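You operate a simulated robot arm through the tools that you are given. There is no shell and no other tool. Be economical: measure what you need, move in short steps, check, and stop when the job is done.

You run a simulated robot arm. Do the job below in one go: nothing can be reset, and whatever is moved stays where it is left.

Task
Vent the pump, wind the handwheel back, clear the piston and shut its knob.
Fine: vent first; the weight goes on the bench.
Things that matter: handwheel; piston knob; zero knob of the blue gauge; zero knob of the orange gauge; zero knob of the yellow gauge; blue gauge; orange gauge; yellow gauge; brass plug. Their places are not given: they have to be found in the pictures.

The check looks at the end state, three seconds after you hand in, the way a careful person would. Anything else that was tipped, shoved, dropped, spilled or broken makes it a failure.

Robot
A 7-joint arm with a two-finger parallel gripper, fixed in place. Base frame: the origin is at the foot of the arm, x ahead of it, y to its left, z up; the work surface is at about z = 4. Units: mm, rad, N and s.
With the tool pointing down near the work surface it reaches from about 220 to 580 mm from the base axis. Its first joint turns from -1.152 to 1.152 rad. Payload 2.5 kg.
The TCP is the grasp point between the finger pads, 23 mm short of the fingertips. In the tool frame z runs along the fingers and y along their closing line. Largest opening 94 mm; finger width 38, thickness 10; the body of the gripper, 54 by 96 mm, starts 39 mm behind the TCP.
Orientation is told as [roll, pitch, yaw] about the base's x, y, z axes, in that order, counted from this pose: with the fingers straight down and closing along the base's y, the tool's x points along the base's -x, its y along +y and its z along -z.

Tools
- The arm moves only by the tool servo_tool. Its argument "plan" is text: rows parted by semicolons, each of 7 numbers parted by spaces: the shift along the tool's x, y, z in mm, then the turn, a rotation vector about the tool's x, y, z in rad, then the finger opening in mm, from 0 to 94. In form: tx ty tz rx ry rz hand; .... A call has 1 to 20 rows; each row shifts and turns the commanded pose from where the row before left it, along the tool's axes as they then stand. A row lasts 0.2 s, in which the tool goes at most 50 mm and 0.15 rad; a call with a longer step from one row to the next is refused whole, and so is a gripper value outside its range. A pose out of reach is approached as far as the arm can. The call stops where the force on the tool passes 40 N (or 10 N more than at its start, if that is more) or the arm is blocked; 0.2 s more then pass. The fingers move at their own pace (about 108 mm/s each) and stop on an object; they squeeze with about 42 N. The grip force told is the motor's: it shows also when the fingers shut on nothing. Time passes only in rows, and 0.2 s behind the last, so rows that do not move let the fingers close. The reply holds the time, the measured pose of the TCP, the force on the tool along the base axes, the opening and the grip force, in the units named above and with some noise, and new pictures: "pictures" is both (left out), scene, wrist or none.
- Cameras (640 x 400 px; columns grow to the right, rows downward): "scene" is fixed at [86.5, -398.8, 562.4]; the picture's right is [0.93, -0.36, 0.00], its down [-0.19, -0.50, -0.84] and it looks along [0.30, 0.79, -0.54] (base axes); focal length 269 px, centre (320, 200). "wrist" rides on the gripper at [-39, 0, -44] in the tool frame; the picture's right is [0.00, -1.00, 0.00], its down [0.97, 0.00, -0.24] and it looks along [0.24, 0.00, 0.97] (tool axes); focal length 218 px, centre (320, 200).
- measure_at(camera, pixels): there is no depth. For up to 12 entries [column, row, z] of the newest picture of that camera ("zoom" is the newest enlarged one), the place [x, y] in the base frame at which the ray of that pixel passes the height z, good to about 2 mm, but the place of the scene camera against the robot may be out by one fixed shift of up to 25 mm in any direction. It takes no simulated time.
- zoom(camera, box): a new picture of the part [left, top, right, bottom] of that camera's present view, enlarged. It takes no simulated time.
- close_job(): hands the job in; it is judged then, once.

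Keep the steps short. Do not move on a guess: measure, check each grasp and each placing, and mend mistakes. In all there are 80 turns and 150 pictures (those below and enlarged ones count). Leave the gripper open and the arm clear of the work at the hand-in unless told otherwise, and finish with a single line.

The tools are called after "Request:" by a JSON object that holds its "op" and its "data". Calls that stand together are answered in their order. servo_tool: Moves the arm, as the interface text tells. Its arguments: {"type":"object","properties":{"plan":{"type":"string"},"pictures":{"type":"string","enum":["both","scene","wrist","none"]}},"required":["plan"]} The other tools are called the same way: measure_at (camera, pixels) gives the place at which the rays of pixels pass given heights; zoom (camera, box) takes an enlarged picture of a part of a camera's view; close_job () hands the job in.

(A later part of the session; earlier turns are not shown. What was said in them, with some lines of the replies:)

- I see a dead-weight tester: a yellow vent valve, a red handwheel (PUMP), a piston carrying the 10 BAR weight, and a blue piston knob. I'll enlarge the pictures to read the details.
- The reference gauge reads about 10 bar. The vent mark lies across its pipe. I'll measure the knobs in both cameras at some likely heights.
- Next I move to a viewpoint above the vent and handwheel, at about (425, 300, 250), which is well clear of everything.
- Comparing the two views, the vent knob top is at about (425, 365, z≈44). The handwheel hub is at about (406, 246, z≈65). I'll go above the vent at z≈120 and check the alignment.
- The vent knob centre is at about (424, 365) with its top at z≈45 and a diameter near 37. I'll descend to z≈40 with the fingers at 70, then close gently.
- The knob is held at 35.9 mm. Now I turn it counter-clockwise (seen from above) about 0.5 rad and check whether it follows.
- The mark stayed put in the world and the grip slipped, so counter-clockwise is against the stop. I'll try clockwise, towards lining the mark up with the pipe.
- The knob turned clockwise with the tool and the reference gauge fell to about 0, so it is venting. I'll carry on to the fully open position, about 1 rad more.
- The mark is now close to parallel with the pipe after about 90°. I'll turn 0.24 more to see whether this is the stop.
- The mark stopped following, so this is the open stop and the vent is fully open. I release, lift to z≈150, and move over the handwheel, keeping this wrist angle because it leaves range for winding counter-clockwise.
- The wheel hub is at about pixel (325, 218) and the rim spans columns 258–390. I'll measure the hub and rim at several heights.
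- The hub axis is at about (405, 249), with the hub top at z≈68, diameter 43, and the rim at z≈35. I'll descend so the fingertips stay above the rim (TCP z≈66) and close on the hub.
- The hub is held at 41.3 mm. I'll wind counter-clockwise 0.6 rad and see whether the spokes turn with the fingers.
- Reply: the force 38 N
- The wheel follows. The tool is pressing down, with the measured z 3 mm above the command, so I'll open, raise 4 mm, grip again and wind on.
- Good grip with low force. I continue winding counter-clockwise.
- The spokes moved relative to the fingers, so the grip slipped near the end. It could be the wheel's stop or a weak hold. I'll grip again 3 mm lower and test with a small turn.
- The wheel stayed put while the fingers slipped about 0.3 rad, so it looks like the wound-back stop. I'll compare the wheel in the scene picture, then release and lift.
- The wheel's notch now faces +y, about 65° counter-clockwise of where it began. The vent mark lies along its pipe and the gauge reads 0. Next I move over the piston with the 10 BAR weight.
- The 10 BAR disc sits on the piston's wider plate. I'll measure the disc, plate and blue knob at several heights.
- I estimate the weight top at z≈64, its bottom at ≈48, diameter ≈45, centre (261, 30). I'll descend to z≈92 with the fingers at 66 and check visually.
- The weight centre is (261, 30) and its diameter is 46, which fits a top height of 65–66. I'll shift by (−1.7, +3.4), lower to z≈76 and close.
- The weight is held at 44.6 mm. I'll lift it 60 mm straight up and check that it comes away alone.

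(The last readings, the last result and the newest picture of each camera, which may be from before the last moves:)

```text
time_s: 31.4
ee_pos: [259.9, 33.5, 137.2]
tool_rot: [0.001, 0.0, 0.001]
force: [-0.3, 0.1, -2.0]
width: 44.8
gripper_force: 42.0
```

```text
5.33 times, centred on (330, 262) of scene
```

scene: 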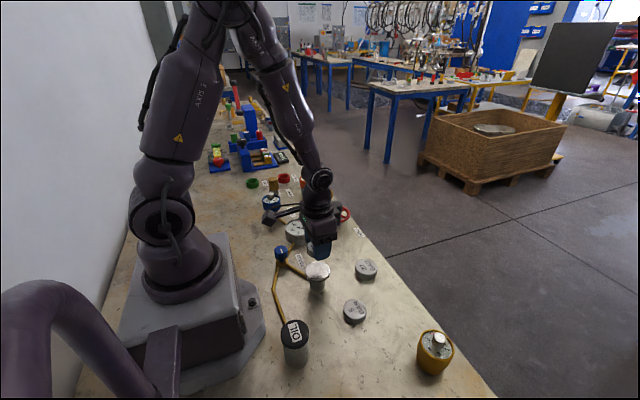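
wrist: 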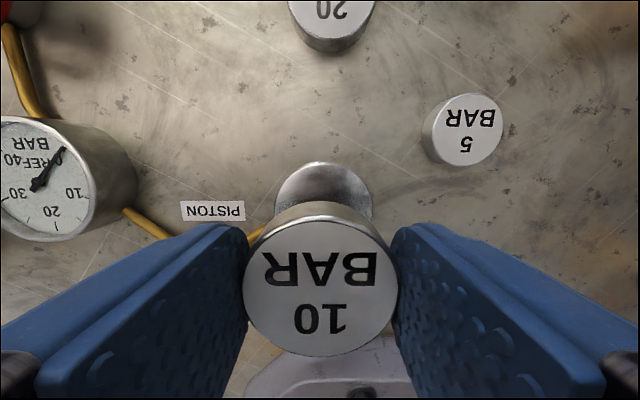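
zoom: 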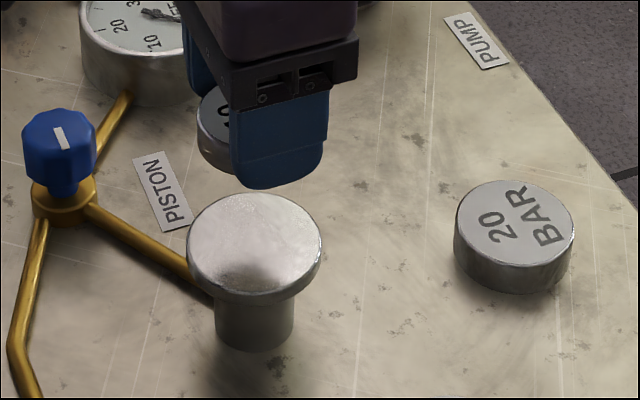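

The weight is lifted cleanly and the piston plate is bare. I move it over the free bench area between the 20 BAR and 5 BAR weights, at about (372, −45).

Request:
{"op": "servo_tool", "data": {"plan": "-22 -15.5 0 0 0 0 40;-22 -15.5 0 0 0 0 40;-22 -15.5 0 0 0 0 40;-22 -15.5 0 0 0 0 40;-22 -15.5 0 0 0 0 40;0 0 0 0 0 0 40;0 0 0 0 0 0 40", "pictures": "both"}}

Request:
{"op": "measure_at", "data": {"camera": "wrist", "pixels": [[320, 200, 4]]}}

```text
time_s: 33.0
ee_pos: [370.9, -45.1, 138.8]
tool_rot: [-0.001, -0.001, 0.0]
force: [0.4, 0.2, -2.0]
width: 44.6
gripper_force: 42.1
```

scene: 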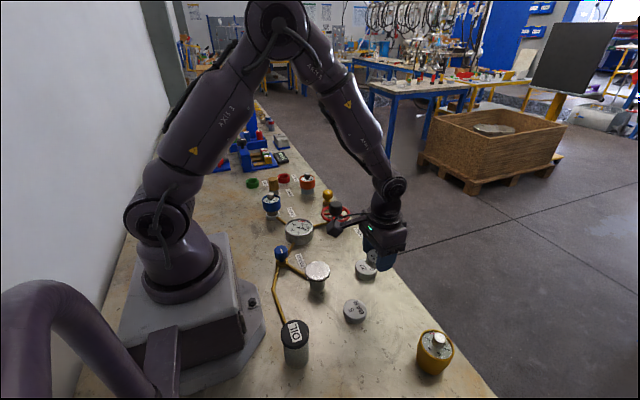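
wrist: 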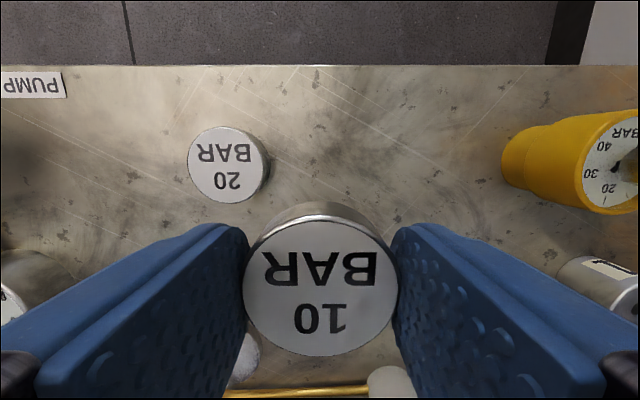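

```text
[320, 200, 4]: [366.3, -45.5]
```

I'll shift 10 mm further from the 20 BAR weight, then lower to z≈40.

Request:
{"op": "servo_tool", "data": {"plan": "0 -10 0 0 0 0 40;0 0 25 0 0 0 40;0 0 25 0 0 0 40;0 0 25 0 0 0 40;0 0 15 0 0 0 40;0 0 8 0 0 0 40;0 0 0 0 0 0 40", "pictures": "both"}}

Request:
{"op": "zoom", "data": {"camera": "scene", "box": [330, 240, 426, 300]}}

```text
time_s: 34.6
ee_pos: [372.1, -55.5, 41.2]
tool_rot: [-0.002, 0.0, 0.0]
force: [0.1, -0.1, -2.1]
width: 44.2
gripper_force: 41.9
```

scene: 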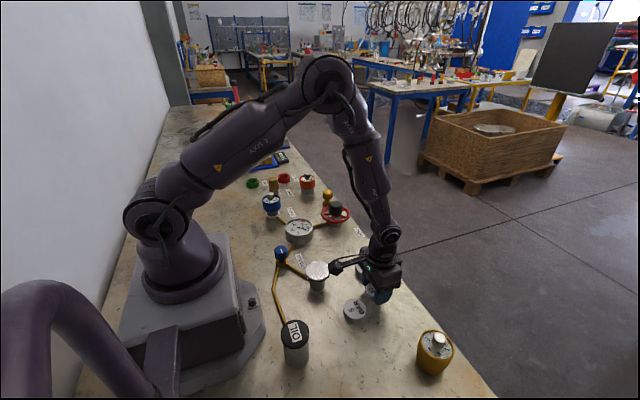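
wrist: 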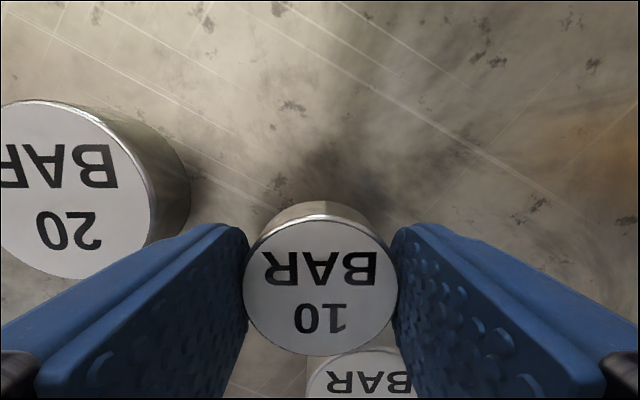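

```text
6.67 times, centred on (378, 270) of scene
```

zoom: 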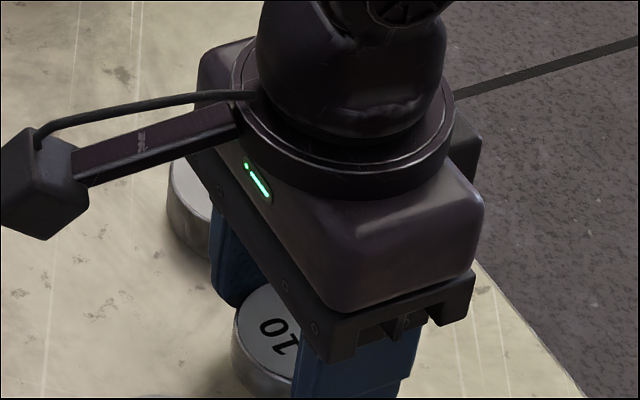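

It's clear on both sides. I'll lower in 1.5 mm steps, watching the force.

Request:
{"op": "servo_tool", "data": {"plan": "0 0 1.5 0 0 0 40;0 0 1.5 0 0 0 40;0 0 1.5 0 0 0 40;0 0 0 0 0 0 40", "pictures": "none"}}

```text
time_s: 35.6
ee_pos: [371.6, -55.1, 36.9]
tool_rot: [0.001, -0.001, 0.0]
force: [-0.7, 0.0, -2.4]
width: 44.5
gripper_force: 42.1
```

Request:
{"op": "servo_tool", "data": {"plan": "0 0 1.2 0 0 0 40;0 0 1.2 0 0 0 40;0 0 0 0 0 0 40", "pictures": "none"}}

```text
time_s: 36.4
ee_pos: [370.5, -54.0, 32.5]
tool_rot: [0.001, 0.001, 0.001]
force: [0.0, 0.6, -2.2]
width: 44.4
gripper_force: 41.8
```

No contact yet (force still −2.2 N), so I keep lowering slowly.

Request:
{"op": "servo_tool", "data": {"plan": "0 0 1 0 0 0 40;0 0 1 0 0 0 40;0 0 0 0 0 0 40", "pictures": "wrist"}}

Request:
{"op": "zoom", "data": {"camera": "scene", "box": [330, 255, 410, 305]}}

```text
time_s: 37.2
ee_pos: [370.7, -54.7, 30.8]
tool_rot: [0.0, 0.0, 0.0]
force: [-0.1, 1.1, -1.8]
width: 44.7
gripper_force: 41.7
```

wrist: 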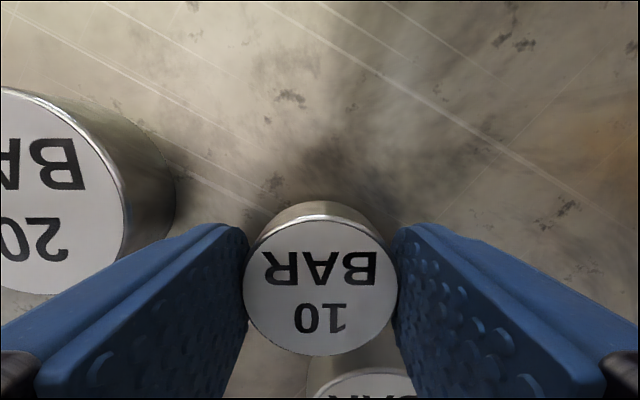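

```text
8.00 times, centred on (370, 280) of scene
```

zoom: 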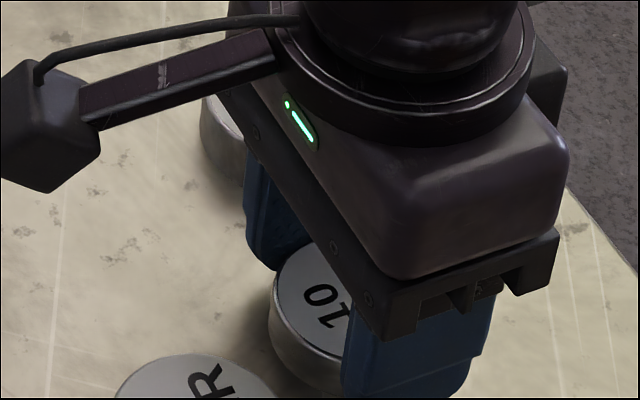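

Request:
{"op": "servo_tool", "data": {"plan": "0 0 0.8 0 0 0 40;0 0 0.8 0 0 0 40;0 0 0 0 0 0 40", "pictures": "none"}}

```text
time_s: 38.0
ee_pos: [370.1, -54.8, 28.7]
tool_rot: [0.0, -0.001, 0.001]
force: [-0.1, 0.4, -1.8]
width: 44.6
gripper_force: 41.4
```

Request:
{"op": "servo_tool", "data": {"plan": "0 0 0.8 0 0 0 40;0 0 0.8 0 0 0 40;0 0 0 0 0 0 40", "pictures": "none"}}

```text
time_s: 38.8
ee_pos: [372.4, -54.7, 27.4]
tool_rot: [0.0, 0.0, 0.001]
force: [-0.2, 0.8, -2.0]
width: 44.6
gripper_force: 41.6
```

Still no contact. I'll take a closer look before going on.

Request:
{"op": "servo_tool", "data": {"plan": "0 0 0 0 0 0 40", "pictures": "both"}}

Request:
{"op": "zoom", "data": {"camera": "scene", "box": [340, 265, 404, 305]}}

Request:
{"op": "zoom", "data": {"camera": "wrist", "box": [200, 150, 440, 300]}}

```text
time_s: 39.2
ee_pos: [370.9, -54.7, 27.5]
tool_rot: [0.002, 0.0, -0.001]
force: [0.1, 0.1, -1.3]
width: 44.5
gripper_force: 42.3
```

scene: 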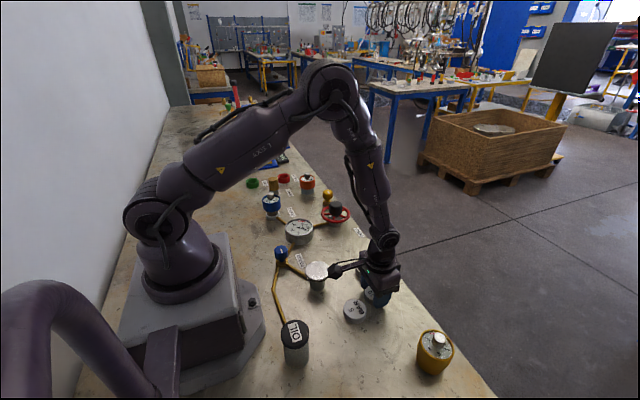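
wrist: 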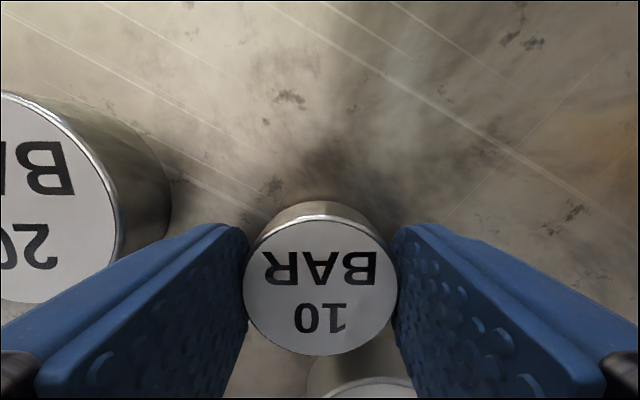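

```text
10.00 times, centred on (372, 285) of scene
```

zoom: 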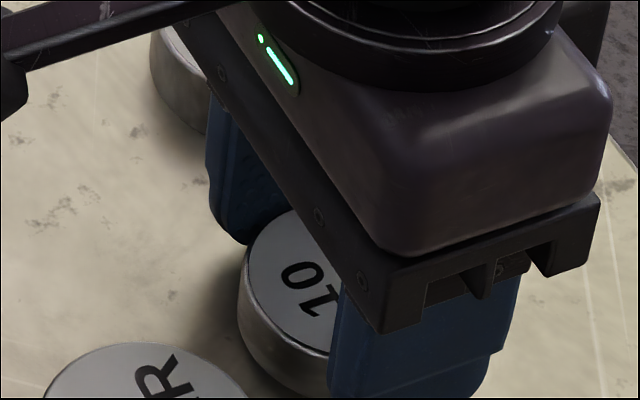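

```text
2.67 times, centred on (320, 225) of wrist
```

zoom: 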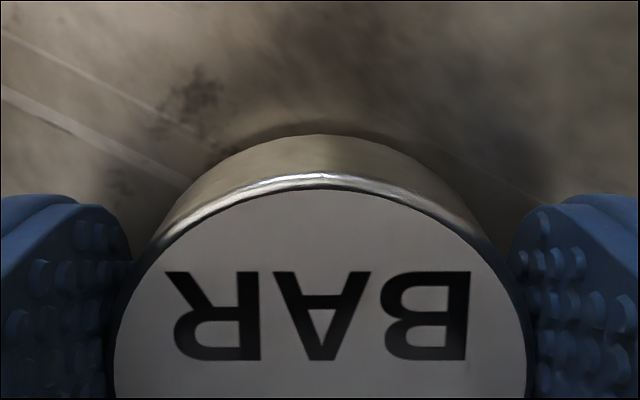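

There is still a thin shadow gap under the weight, so I lower a bit more.

Request:
{"op": "servo_tool", "data": {"plan": "0 0 0.8 0 0 0 40;0 0 0.8 0 0 0 40;0 0 0 0 0 0 40", "pictures": "wrist"}}

Request:
{"op": "zoom", "data": {"camera": "wrist", "box": [200, 150, 440, 300]}}

```text
time_s: 40.0
ee_pos: [371.0, -53.6, 26.5]
tool_rot: [0.002, 0.001, 0.002]
force: [0.3, 0.2, -2.0]
width: 44.4
gripper_force: 41.9
```

wrist: 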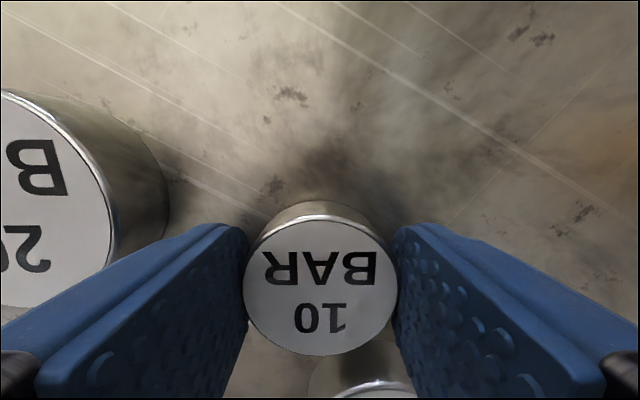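

```text
2.67 times, centred on (320, 225) of wrist
```

zoom: 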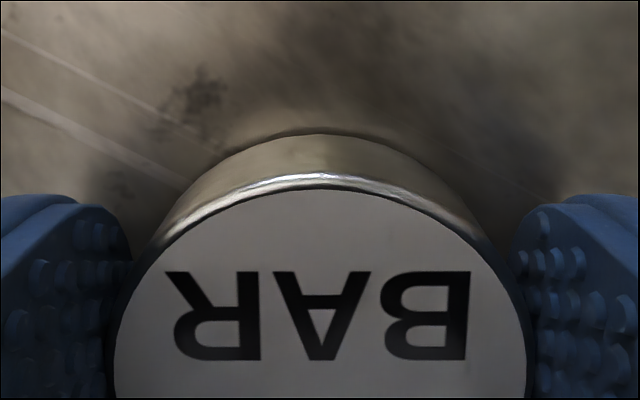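

Very close now. A few more small steps.

Request:
{"op": "servo_tool", "data": {"plan": "0 0 0.6 0 0 0 40;0 0 0.6 0 0 0 40;0 0 0 0 0 0 40", "pictures": "none"}}

```text
time_s: 40.8
ee_pos: [371.3, -54.6, 25.5]
tool_rot: [0.0, 0.001, 0.0]
force: [-0.6, 0.0, -1.7]
width: 44.4
gripper_force: 42.3
```

Request:
{"op": "servo_tool", "data": {"plan": "0 0 0.6 0 0 0 40;0 0 0.6 0 0 0 40;0 0 0 0 0 0 40", "pictures": "wrist"}}

Request:
{"op": "zoom", "data": {"camera": "wrist", "box": [200, 150, 440, 300]}}

```text
time_s: 41.6
ee_pos: [370.8, -54.6, 24.3]
tool_rot: [0.002, 0.0, -0.001]
force: [0.4, -0.4, -1.9]
width: 44.4
gripper_force: 41.6
```

wrist: 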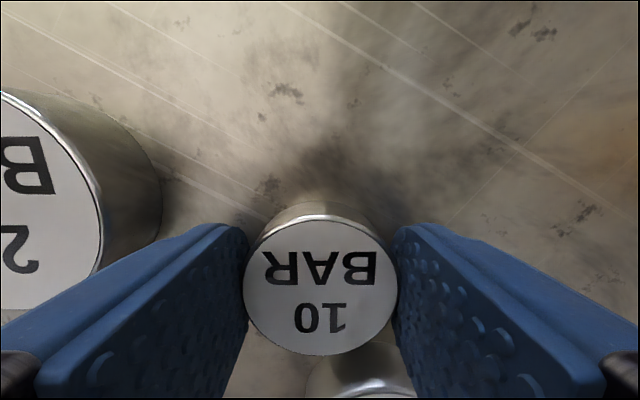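

```text
2.67 times, centred on (320, 225) of wrist
```

zoom: 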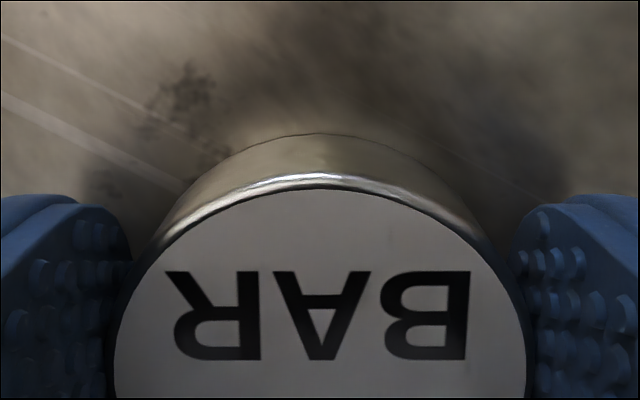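

Request:
{"op": "servo_tool", "data": {"plan": "0 0 0.6 0 0 0 40;0 0 0.6 0 0 0 40;0 0 0.6 0 0 0 40;0 0 0 0 0 0 40", "pictures": "wrist"}}

Request:
{"op": "zoom", "data": {"camera": "wrist", "box": [200, 150, 440, 300]}}

Request:
{"op": "zoom", "data": {"camera": "scene", "box": [340, 265, 404, 305]}}

```text
time_s: 42.6
ee_pos: [371.5, -53.8, 24.5]
tool_rot: [0.0, 0.0, 0.0]
force: [-11.1, -0.5, 35.4]
width: 44.9
gripper_force: 41.9
```

wrist: 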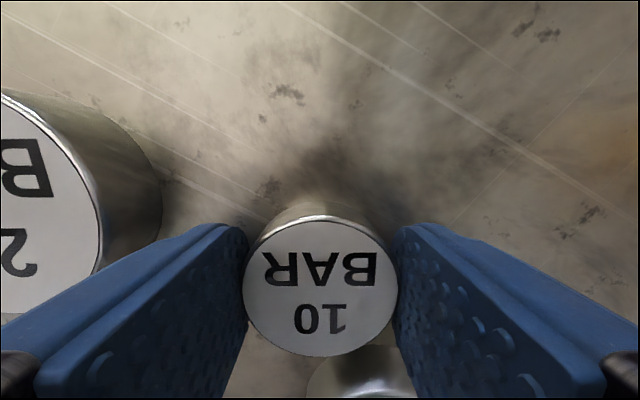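

```text
2.67 times, centred on (320, 225) of wrist
```

zoom: 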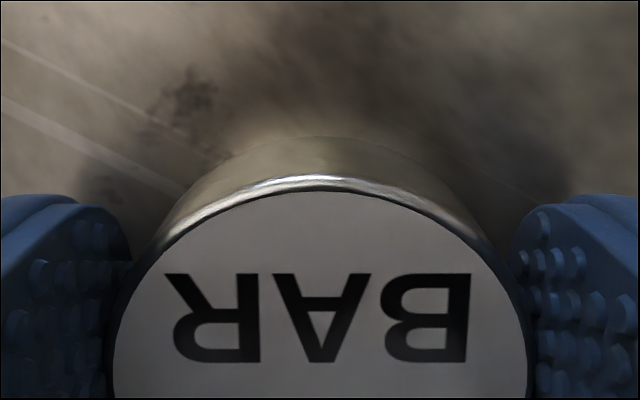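

```text
10.00 times, centred on (372, 285) of scene
```

zoom: 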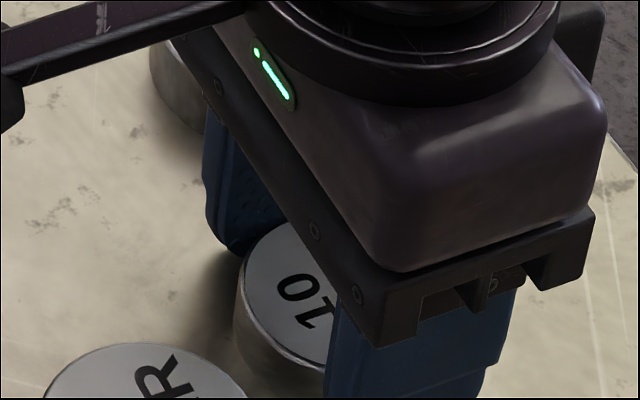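

Contact: force z is now +35 N, so the weight is on the bench. I'll ease up 1 mm, open a little, check, then lift straight up.

Request:
{"op": "servo_tool", "data": {"plan": "0 0 -1 0 0 0 40;0 0 0 0 0 0 52;0 0 0 0 0 0 56;0 0 -10 0 0 0 56;0 0 -30 0 0 0 56;0 0 -40 0 0 0 56;0 0 -40 0 0 0 56;0 0 0 0 0 0 56", "pictures": "both"}}

Request:
{"op": "zoom", "data": {"camera": "scene", "box": [320, 235, 416, 325]}}

```text
time_s: 44.4
ee_pos: [370.9, -53.9, 144.7]
tool_rot: [0.0, -0.002, -0.001]
force: [-0.9, 0.4, -0.6]
width: 55.8
gripper_force: 0.0
```

scene: 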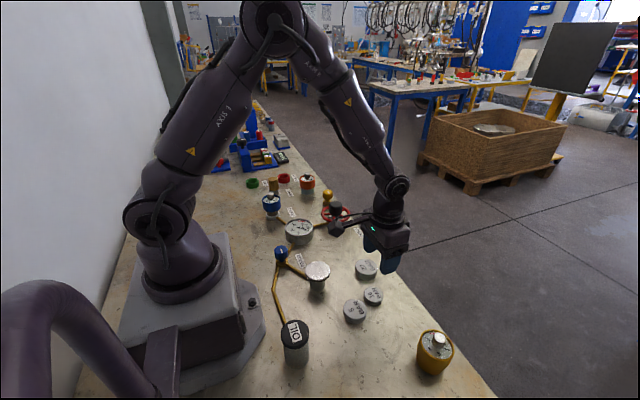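
wrist: 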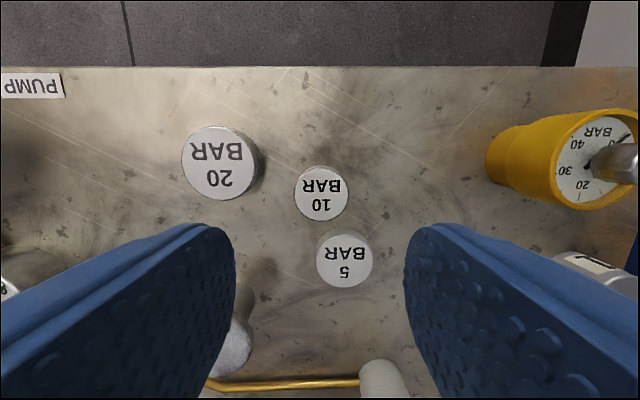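

```text
4.44 times, centred on (368, 280) of scene
```

zoom: 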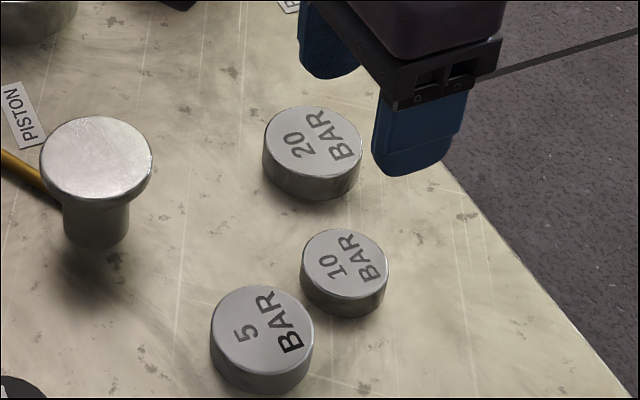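

The 10 BAR weight stands flat on the bench, clear of the others, and the piston plate is empty. Next is the blue piston knob at about (197, 135), top z≈42. I move above it.

Request:
{"op": "servo_tool", "data": {"plan": "25 27 0 0 0 0 64;25 27 0 0 0 0 64;25 27 0 0 0 0 64;25 27 0 0 0 0 64;25 27 0 0 0 0 64;25 27 0 0 0 0 64;21 27 0 0 0 0 64;0 0 0 0 0 0 64;0 0 0 0 0 0 64", "pictures": "both"}}

Request:
{"op": "zoom", "data": {"camera": "wrist", "box": [240, 140, 400, 280]}}

```text
time_s: 46.4
ee_pos: [198.5, 135.6, 146.3]
tool_rot: [0.0, 0.0, 0.001]
force: [-0.4, -0.6, -1.0]
width: 64.2
gripper_force: 0.0
```

scene: 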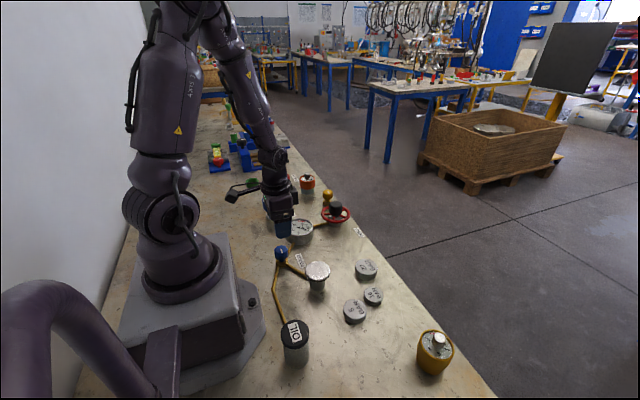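
wrist: 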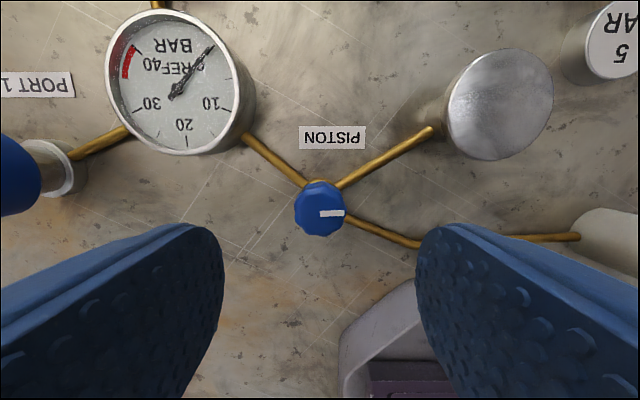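

```text
2.86 times, centred on (320, 210) of wrist
```

zoom: 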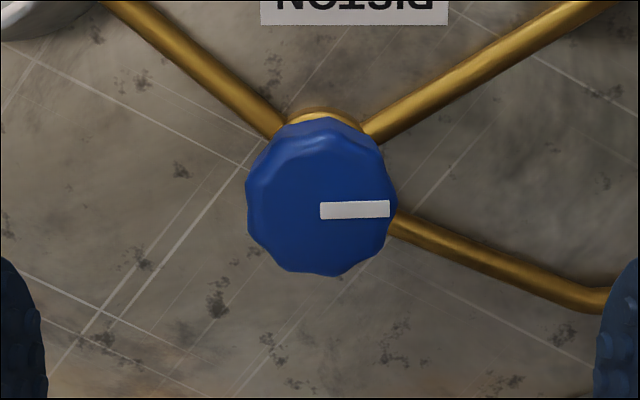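

Request:
{"op": "measure_at", "data": {"camera": "wrist", "pixels": [[320, 211, 38], [320, 211, 44], [320, 211, 50], [295, 211, 44], [346, 211, 44]]}}

```text
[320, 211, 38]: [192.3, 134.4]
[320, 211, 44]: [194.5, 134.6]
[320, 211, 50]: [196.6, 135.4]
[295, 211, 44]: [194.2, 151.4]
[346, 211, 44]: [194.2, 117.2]
```

Knob centre is (195, 135), diameter 34. I'll descend to z≈40 and grip.

Request:
{"op": "servo_tool", "data": {"plan": "3.5 -1 25 0 0 0 64;0 0 25 0 0 0 64;0 0 25 0 0 0 64;0 0 20 0 0 0 64;0 0 11 0 0 0 64;0 0 0 0 0 0 30;0 0 0 0 0 0 30;0 0 0 0 0 0 30", "pictures": "both"}}

```text
time_s: 48.4
ee_pos: [195.8, 135.4, 36.6]
tool_rot: [0.003, -0.002, 0.005]
force: [0.3, 2.8, -0.1]
width: 35.6
gripper_force: 45.2
stopped in row 8: the force on the tool passed its limit (the readings are from after the stop); the commanded pose is now the measured one
```

scene: 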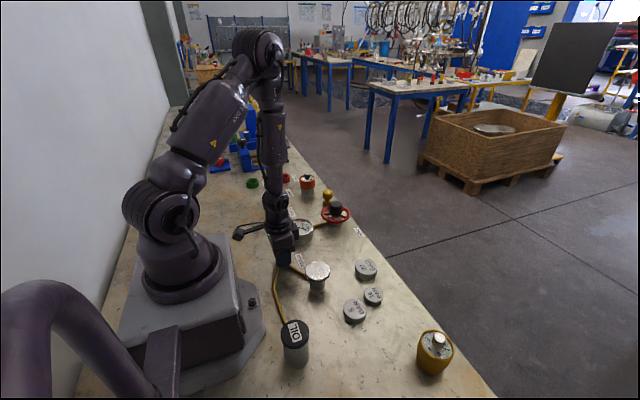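
wrist: 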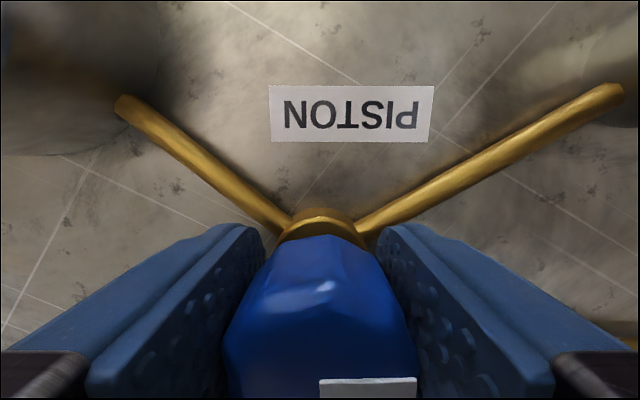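

The knob is held at 35.6 mm. The closing briefly spiked the force, but it is calm now. I turn counter-clockwise 0.4 rad to see whether it follows.

Request:
{"op": "servo_tool", "data": {"plan": "0 0 0 0 0 -0.1 30;0 0 0 0 0 -0.1 30;0 0 0 0 0 -0.1 30;0 0 0 0 0 -0.1 30;0 0 0 0 0 0 30", "pictures": "wrist"}}

```text
time_s: 49.6
ee_pos: [195.7, 135.4, 34.9]
tool_rot: [0.003, -0.003, 0.409]
force: [-9.2, 6.2, 16.0]
width: 35.5
gripper_force: 44.8
```

wrist: 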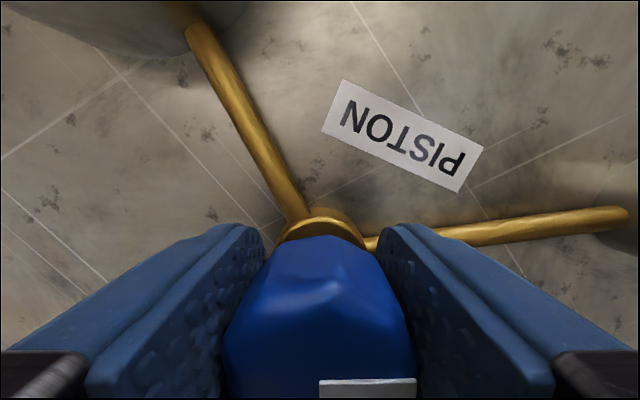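

It follows, as the mark kept its place in the grip. I continue to the full 90° and a bit beyond to find the stop.

Request:
{"op": "servo_tool", "data": {"plan": "0 0 0 0 0 -0.1 30;0 0 0 0 0 -0.1 30;0 0 0 0 0 -0.1 30;0 0 0 0 0 -0.1 30;0 0 0 0 0 -0.1 30;0 0 0 0 0 -0.1 30;0 0 0 0 0 -0.1 30;0 0 0 0 0 -0.1 30;0 0 0 0 0 -0.1 30;0 0 0 0 0 -0.1 30;0 0 0 0 0 -0.1 30;0 0 0 0 0 -0.1 30;0 0 0 0 0 -0.1 30;0 0 0 0 0 0 30", "pictures": "both"}}

```text
time_s: 51.0
ee_pos: [195.7, 135.3, 36.6]
tool_rot: [0.002, -0.002, 0.976]
force: [-1.5, 0.7, 4.5]
width: 35.3
gripper_force: 45.5
stopped in row 6: the force on the tool passed its limit (the readings are from after the stop); the commanded pose is now the measured one
```

scene: 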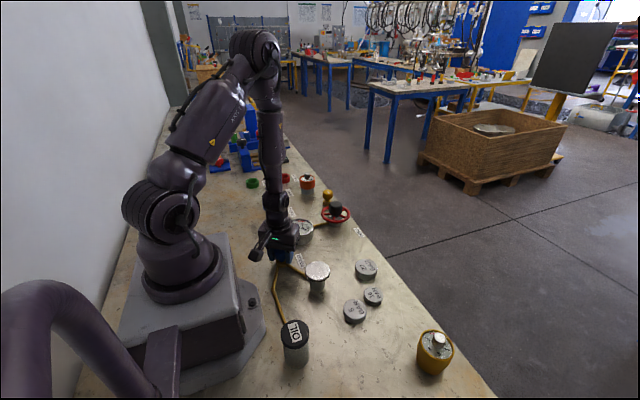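
wrist: 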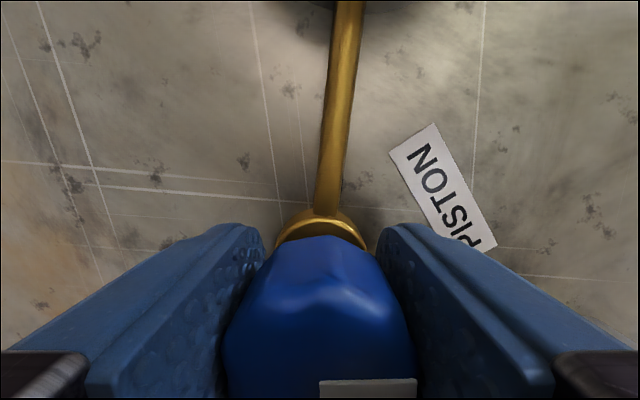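

Force builds while the arm turns, but the knob still follows. The command has been reset, so I continue slowly.

Request:
{"op": "servo_tool", "data": {"plan": "0 0 0 0 0 -0.08 30;0 0 0 0 0 -0.08 30;0 0 0 0 0 -0.08 30;0 0 0 0 0 -0.08 30;0 0 0 0 0 -0.08 30;0 0 0 0 0 0 30", "pictures": "wrist"}}

```text
time_s: 52.4
ee_pos: [195.2, 135.0, 35.4]
tool_rot: [0.0, -0.004, 1.378]
force: [-9.0, 2.6, 34.9]
width: 35.5
gripper_force: 45.1
```

wrist: 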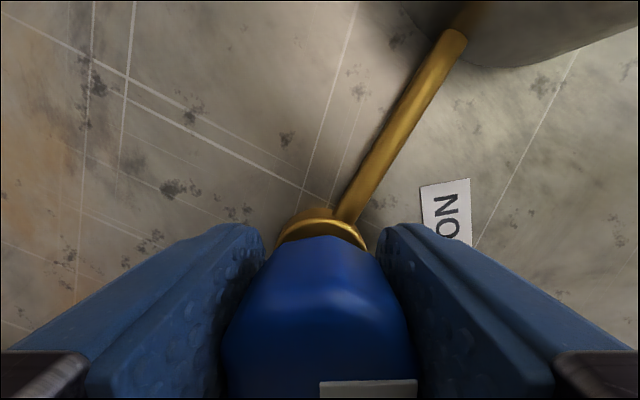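

The knob still follows, at 1.38 rad total. I'll relieve the vertical load (tool up 2 mm) and turn 0.4 more.

Request:
{"op": "servo_tool", "data": {"plan": "0 0 -2 0 0 0 30;0 0 0 0 0 -0.08 30;0 0 0 0 0 -0.08 30;0 0 0 0 0 -0.08 30;0 0 0 0 0 -0.08 30;0 0 0 0 0 -0.08 30;0 0 0 0 0 0 30", "pictures": "wrist"}}

```text
time_s: 52.8
ee_pos: [195.2, 134.8, 34.6]
tool_rot: [0.003, -0.004, 1.381]
force: [-1.0, 0.2, -2.3]
width: 35.4
gripper_force: 44.9
stopped in row 2: the force on the tool passed its limit (the readings are from after the stop); the commanded pose is now the measured one
```

wrist: 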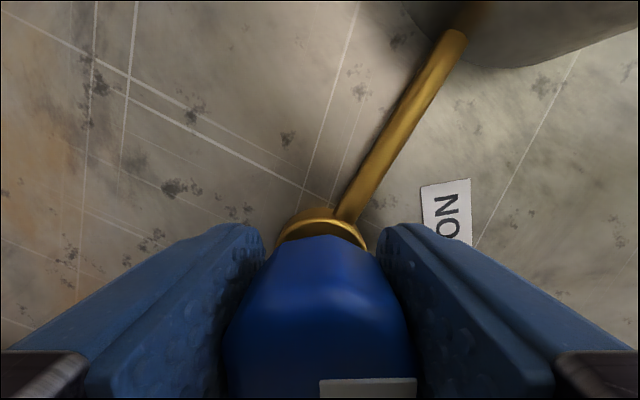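

The load is reset now, so I keep turning.

Request:
{"op": "servo_tool", "data": {"plan": "0 0 0 0 0 -0.08 30;0 0 0 0 0 -0.08 30;0 0 0 0 0 -0.08 30;0 0 0 0 0 0 30", "pictures": "wrist"}}

Request:
{"op": "servo_tool", "data": {"plan": "0 0 0 0 0 -0.08 30;0 0 0 0 0 -0.08 30;0 0 0 0 0 -0.08 30;0 0 0 0 0 0 30", "pictures": "wrist"}}

```text
time_s: 53.8
ee_pos: [195.6, 135.1, 36.7]
tool_rot: [0.005, -0.002, 1.624]
force: [-3.5, 4.4, -35.2]
width: 35.6
gripper_force: 44.9
```

wrist: 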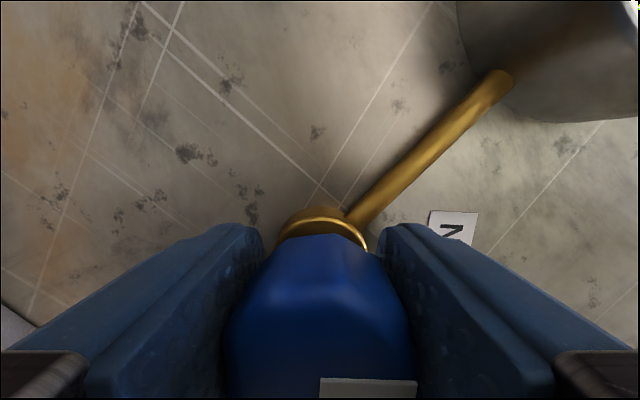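

```text
time_s: 54.2
ee_pos: [194.9, 134.9, 35.5]
tool_rot: [0.006, -0.005, 1.687]
force: [-1.2, 1.3, -2.4]
width: 35.4
gripper_force: 45.2
stopped in row 2: the force on the tool passed its limit (the readings are from after the stop); the commanded pose is now the measured one
```

wrist: 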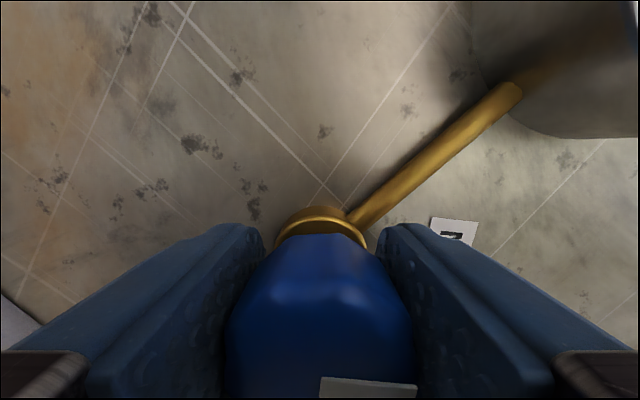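

The mark is starting to tilt in the grip, which suggests the stop at about 90°. One more small turn should confirm it.

Request:
{"op": "servo_tool", "data": {"plan": "0 0 0 0 0 -0.08 30;0 0 0 0 0 -0.08 30;0 0 0 0 0 0 30", "pictures": "wrist"}}

```text
time_s: 54.9
ee_pos: [195.4, 134.1, 36.2]
tool_rot: [0.004, -0.001, 1.833]
force: [-0.6, 0.5, -1.7]
width: 35.4
gripper_force: 45.7
stopped in row 3: the force on the tool passed its limit (the readings are from after the stop); the commanded pose is now the measured one
```

wrist: 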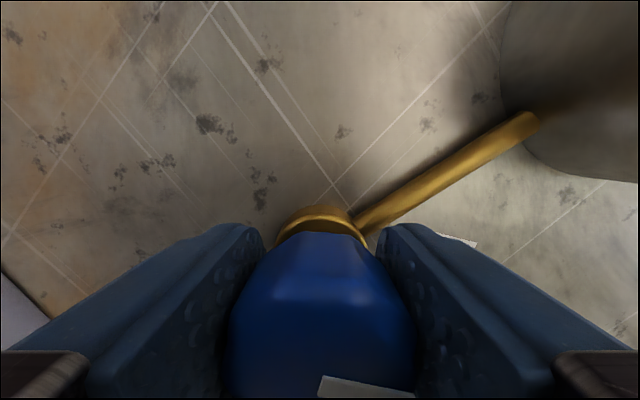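

The mark has tilted further, so the knob is at its shut stop. I release, lift straight up and turn the wrist back for a check picture.

Request:
{"op": "servo_tool", "data": {"plan": "0 0 0 0 0 0 64;0 0 0 0 0 0 64;0 0 -20 0 0 0 64;0 0 -40 0 0 0 64;0 0 -40 0 0 0 64;0 0 -40 0 0 0.15 64;0 0 -20 0 0 0.15 64;0 0 0 0 0 0.15 64;0 0 0 0 0 0.15 64;0 0 0 0 0 0.15 64;0 0 0 0 0 0.15 64;0 0 0 0 0 0.15 64;0 0 0 0 0 0.15 64;0 0 0 0 0 0.15 64;0 0 0 0 0 0.15 64;0 0 0 0 0 0.15 64;0 0 0 0 0 0.15 64;-30 0 0 0 0 0 94;-40 0 0 0 0 0 94;0 0 0 0 0 0 94", "pictures": "both"}}

Request:
{"op": "zoom", "data": {"camera": "scene", "box": [240, 170, 400, 330]}}

Request:
{"op": "zoom", "data": {"camera": "wrist", "box": [160, 150, 480, 350]}}

```text
time_s: 59.1
ee_pos: [265.8, 138.0, 199.1]
tool_rot: [0.001, 0.003, 0.038]
force: [-0.3, -1.0, -0.2]
width: 94.0
gripper_force: 0.1
```

scene: 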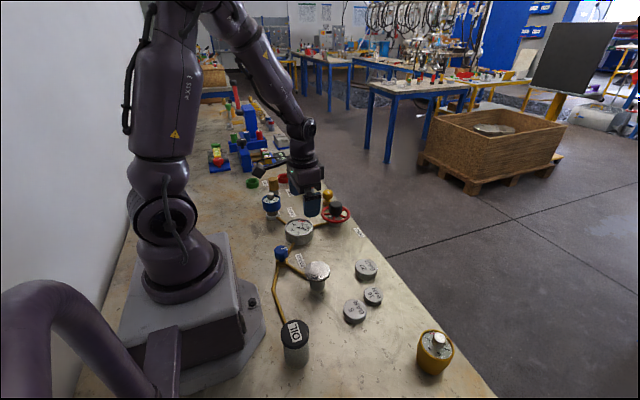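
wrist: 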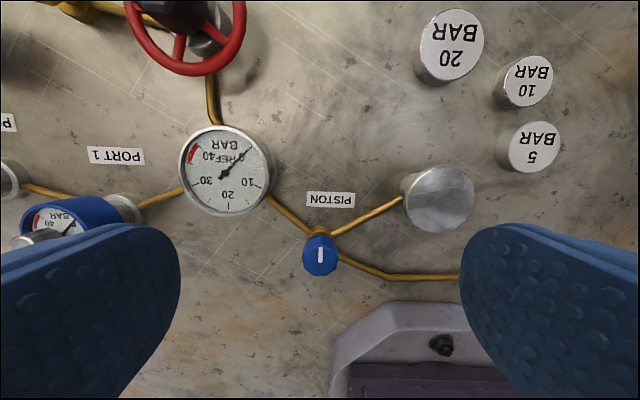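

```text
2.50 times, centred on (320, 250) of scene
```

zoom: 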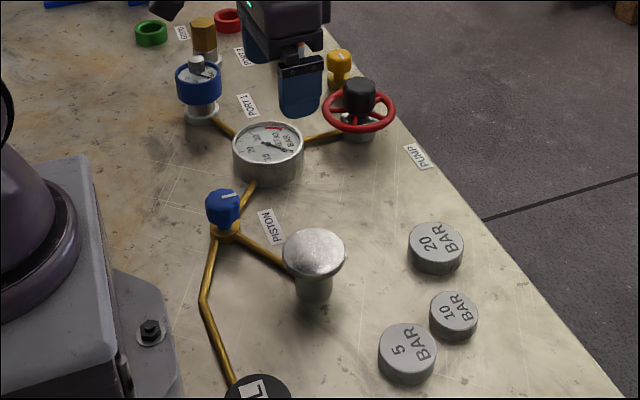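

```text
2.00 times, centred on (320, 250) of wrist
```

zoom: 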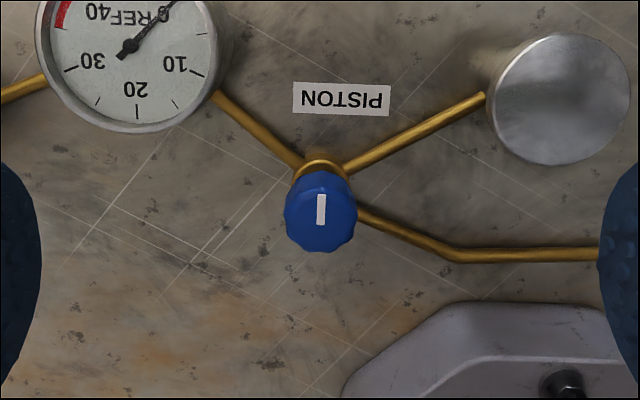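

The blue mark now points the same way the vent's did when shut. The vent stays open, the gauge reads 0, the piston is clear and the 10 BAR weight is on the bench. I raise the arm clear and hand in.

Request:
{"op": "servo_tool", "data": {"plan": "0 0 -40 0 0 0 94;0 0 -40 0 0 0 94;0 0 -40 0 0 0 94;0 0 0 0 0 0 94", "pictures": "scene"}}

Request:
{"op": "zoom", "data": {"camera": "scene", "box": [240, 160, 400, 260]}}

```text
time_s: 60.1
ee_pos: [262.7, 134.3, 317.0]
tool_rot: [0.002, 0.003, 0.04]
force: [0.6, -0.6, -0.5]
width: 94.1
gripper_force: 0.0
```

scene: 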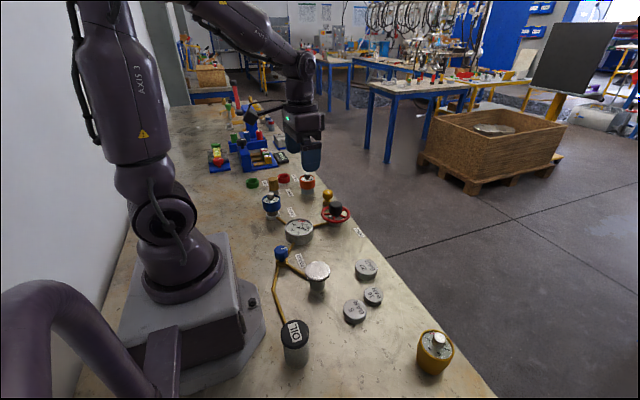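

```text
4.00 times, centred on (320, 210) of scene
```

zoom: 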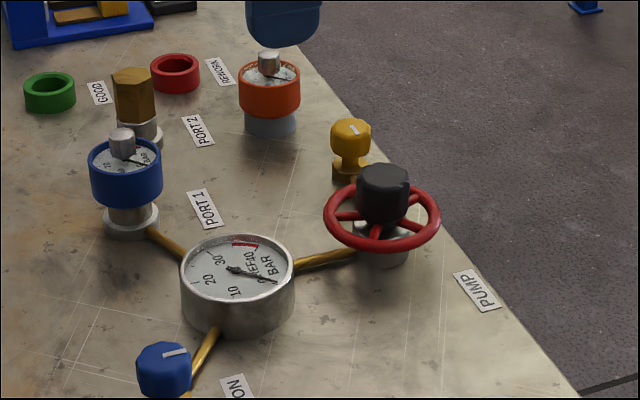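

Everything is in its final state and the arm is clear, so I hand in.

Request:
{"op": "close_job", "data": {}}

```text
The job is handed in.
```

The pump is vented and the reference gauge reads 0, the handwheel is wound back to its stop, the 10 BAR weight is off the piston and on the bench, and the piston knob is shut.
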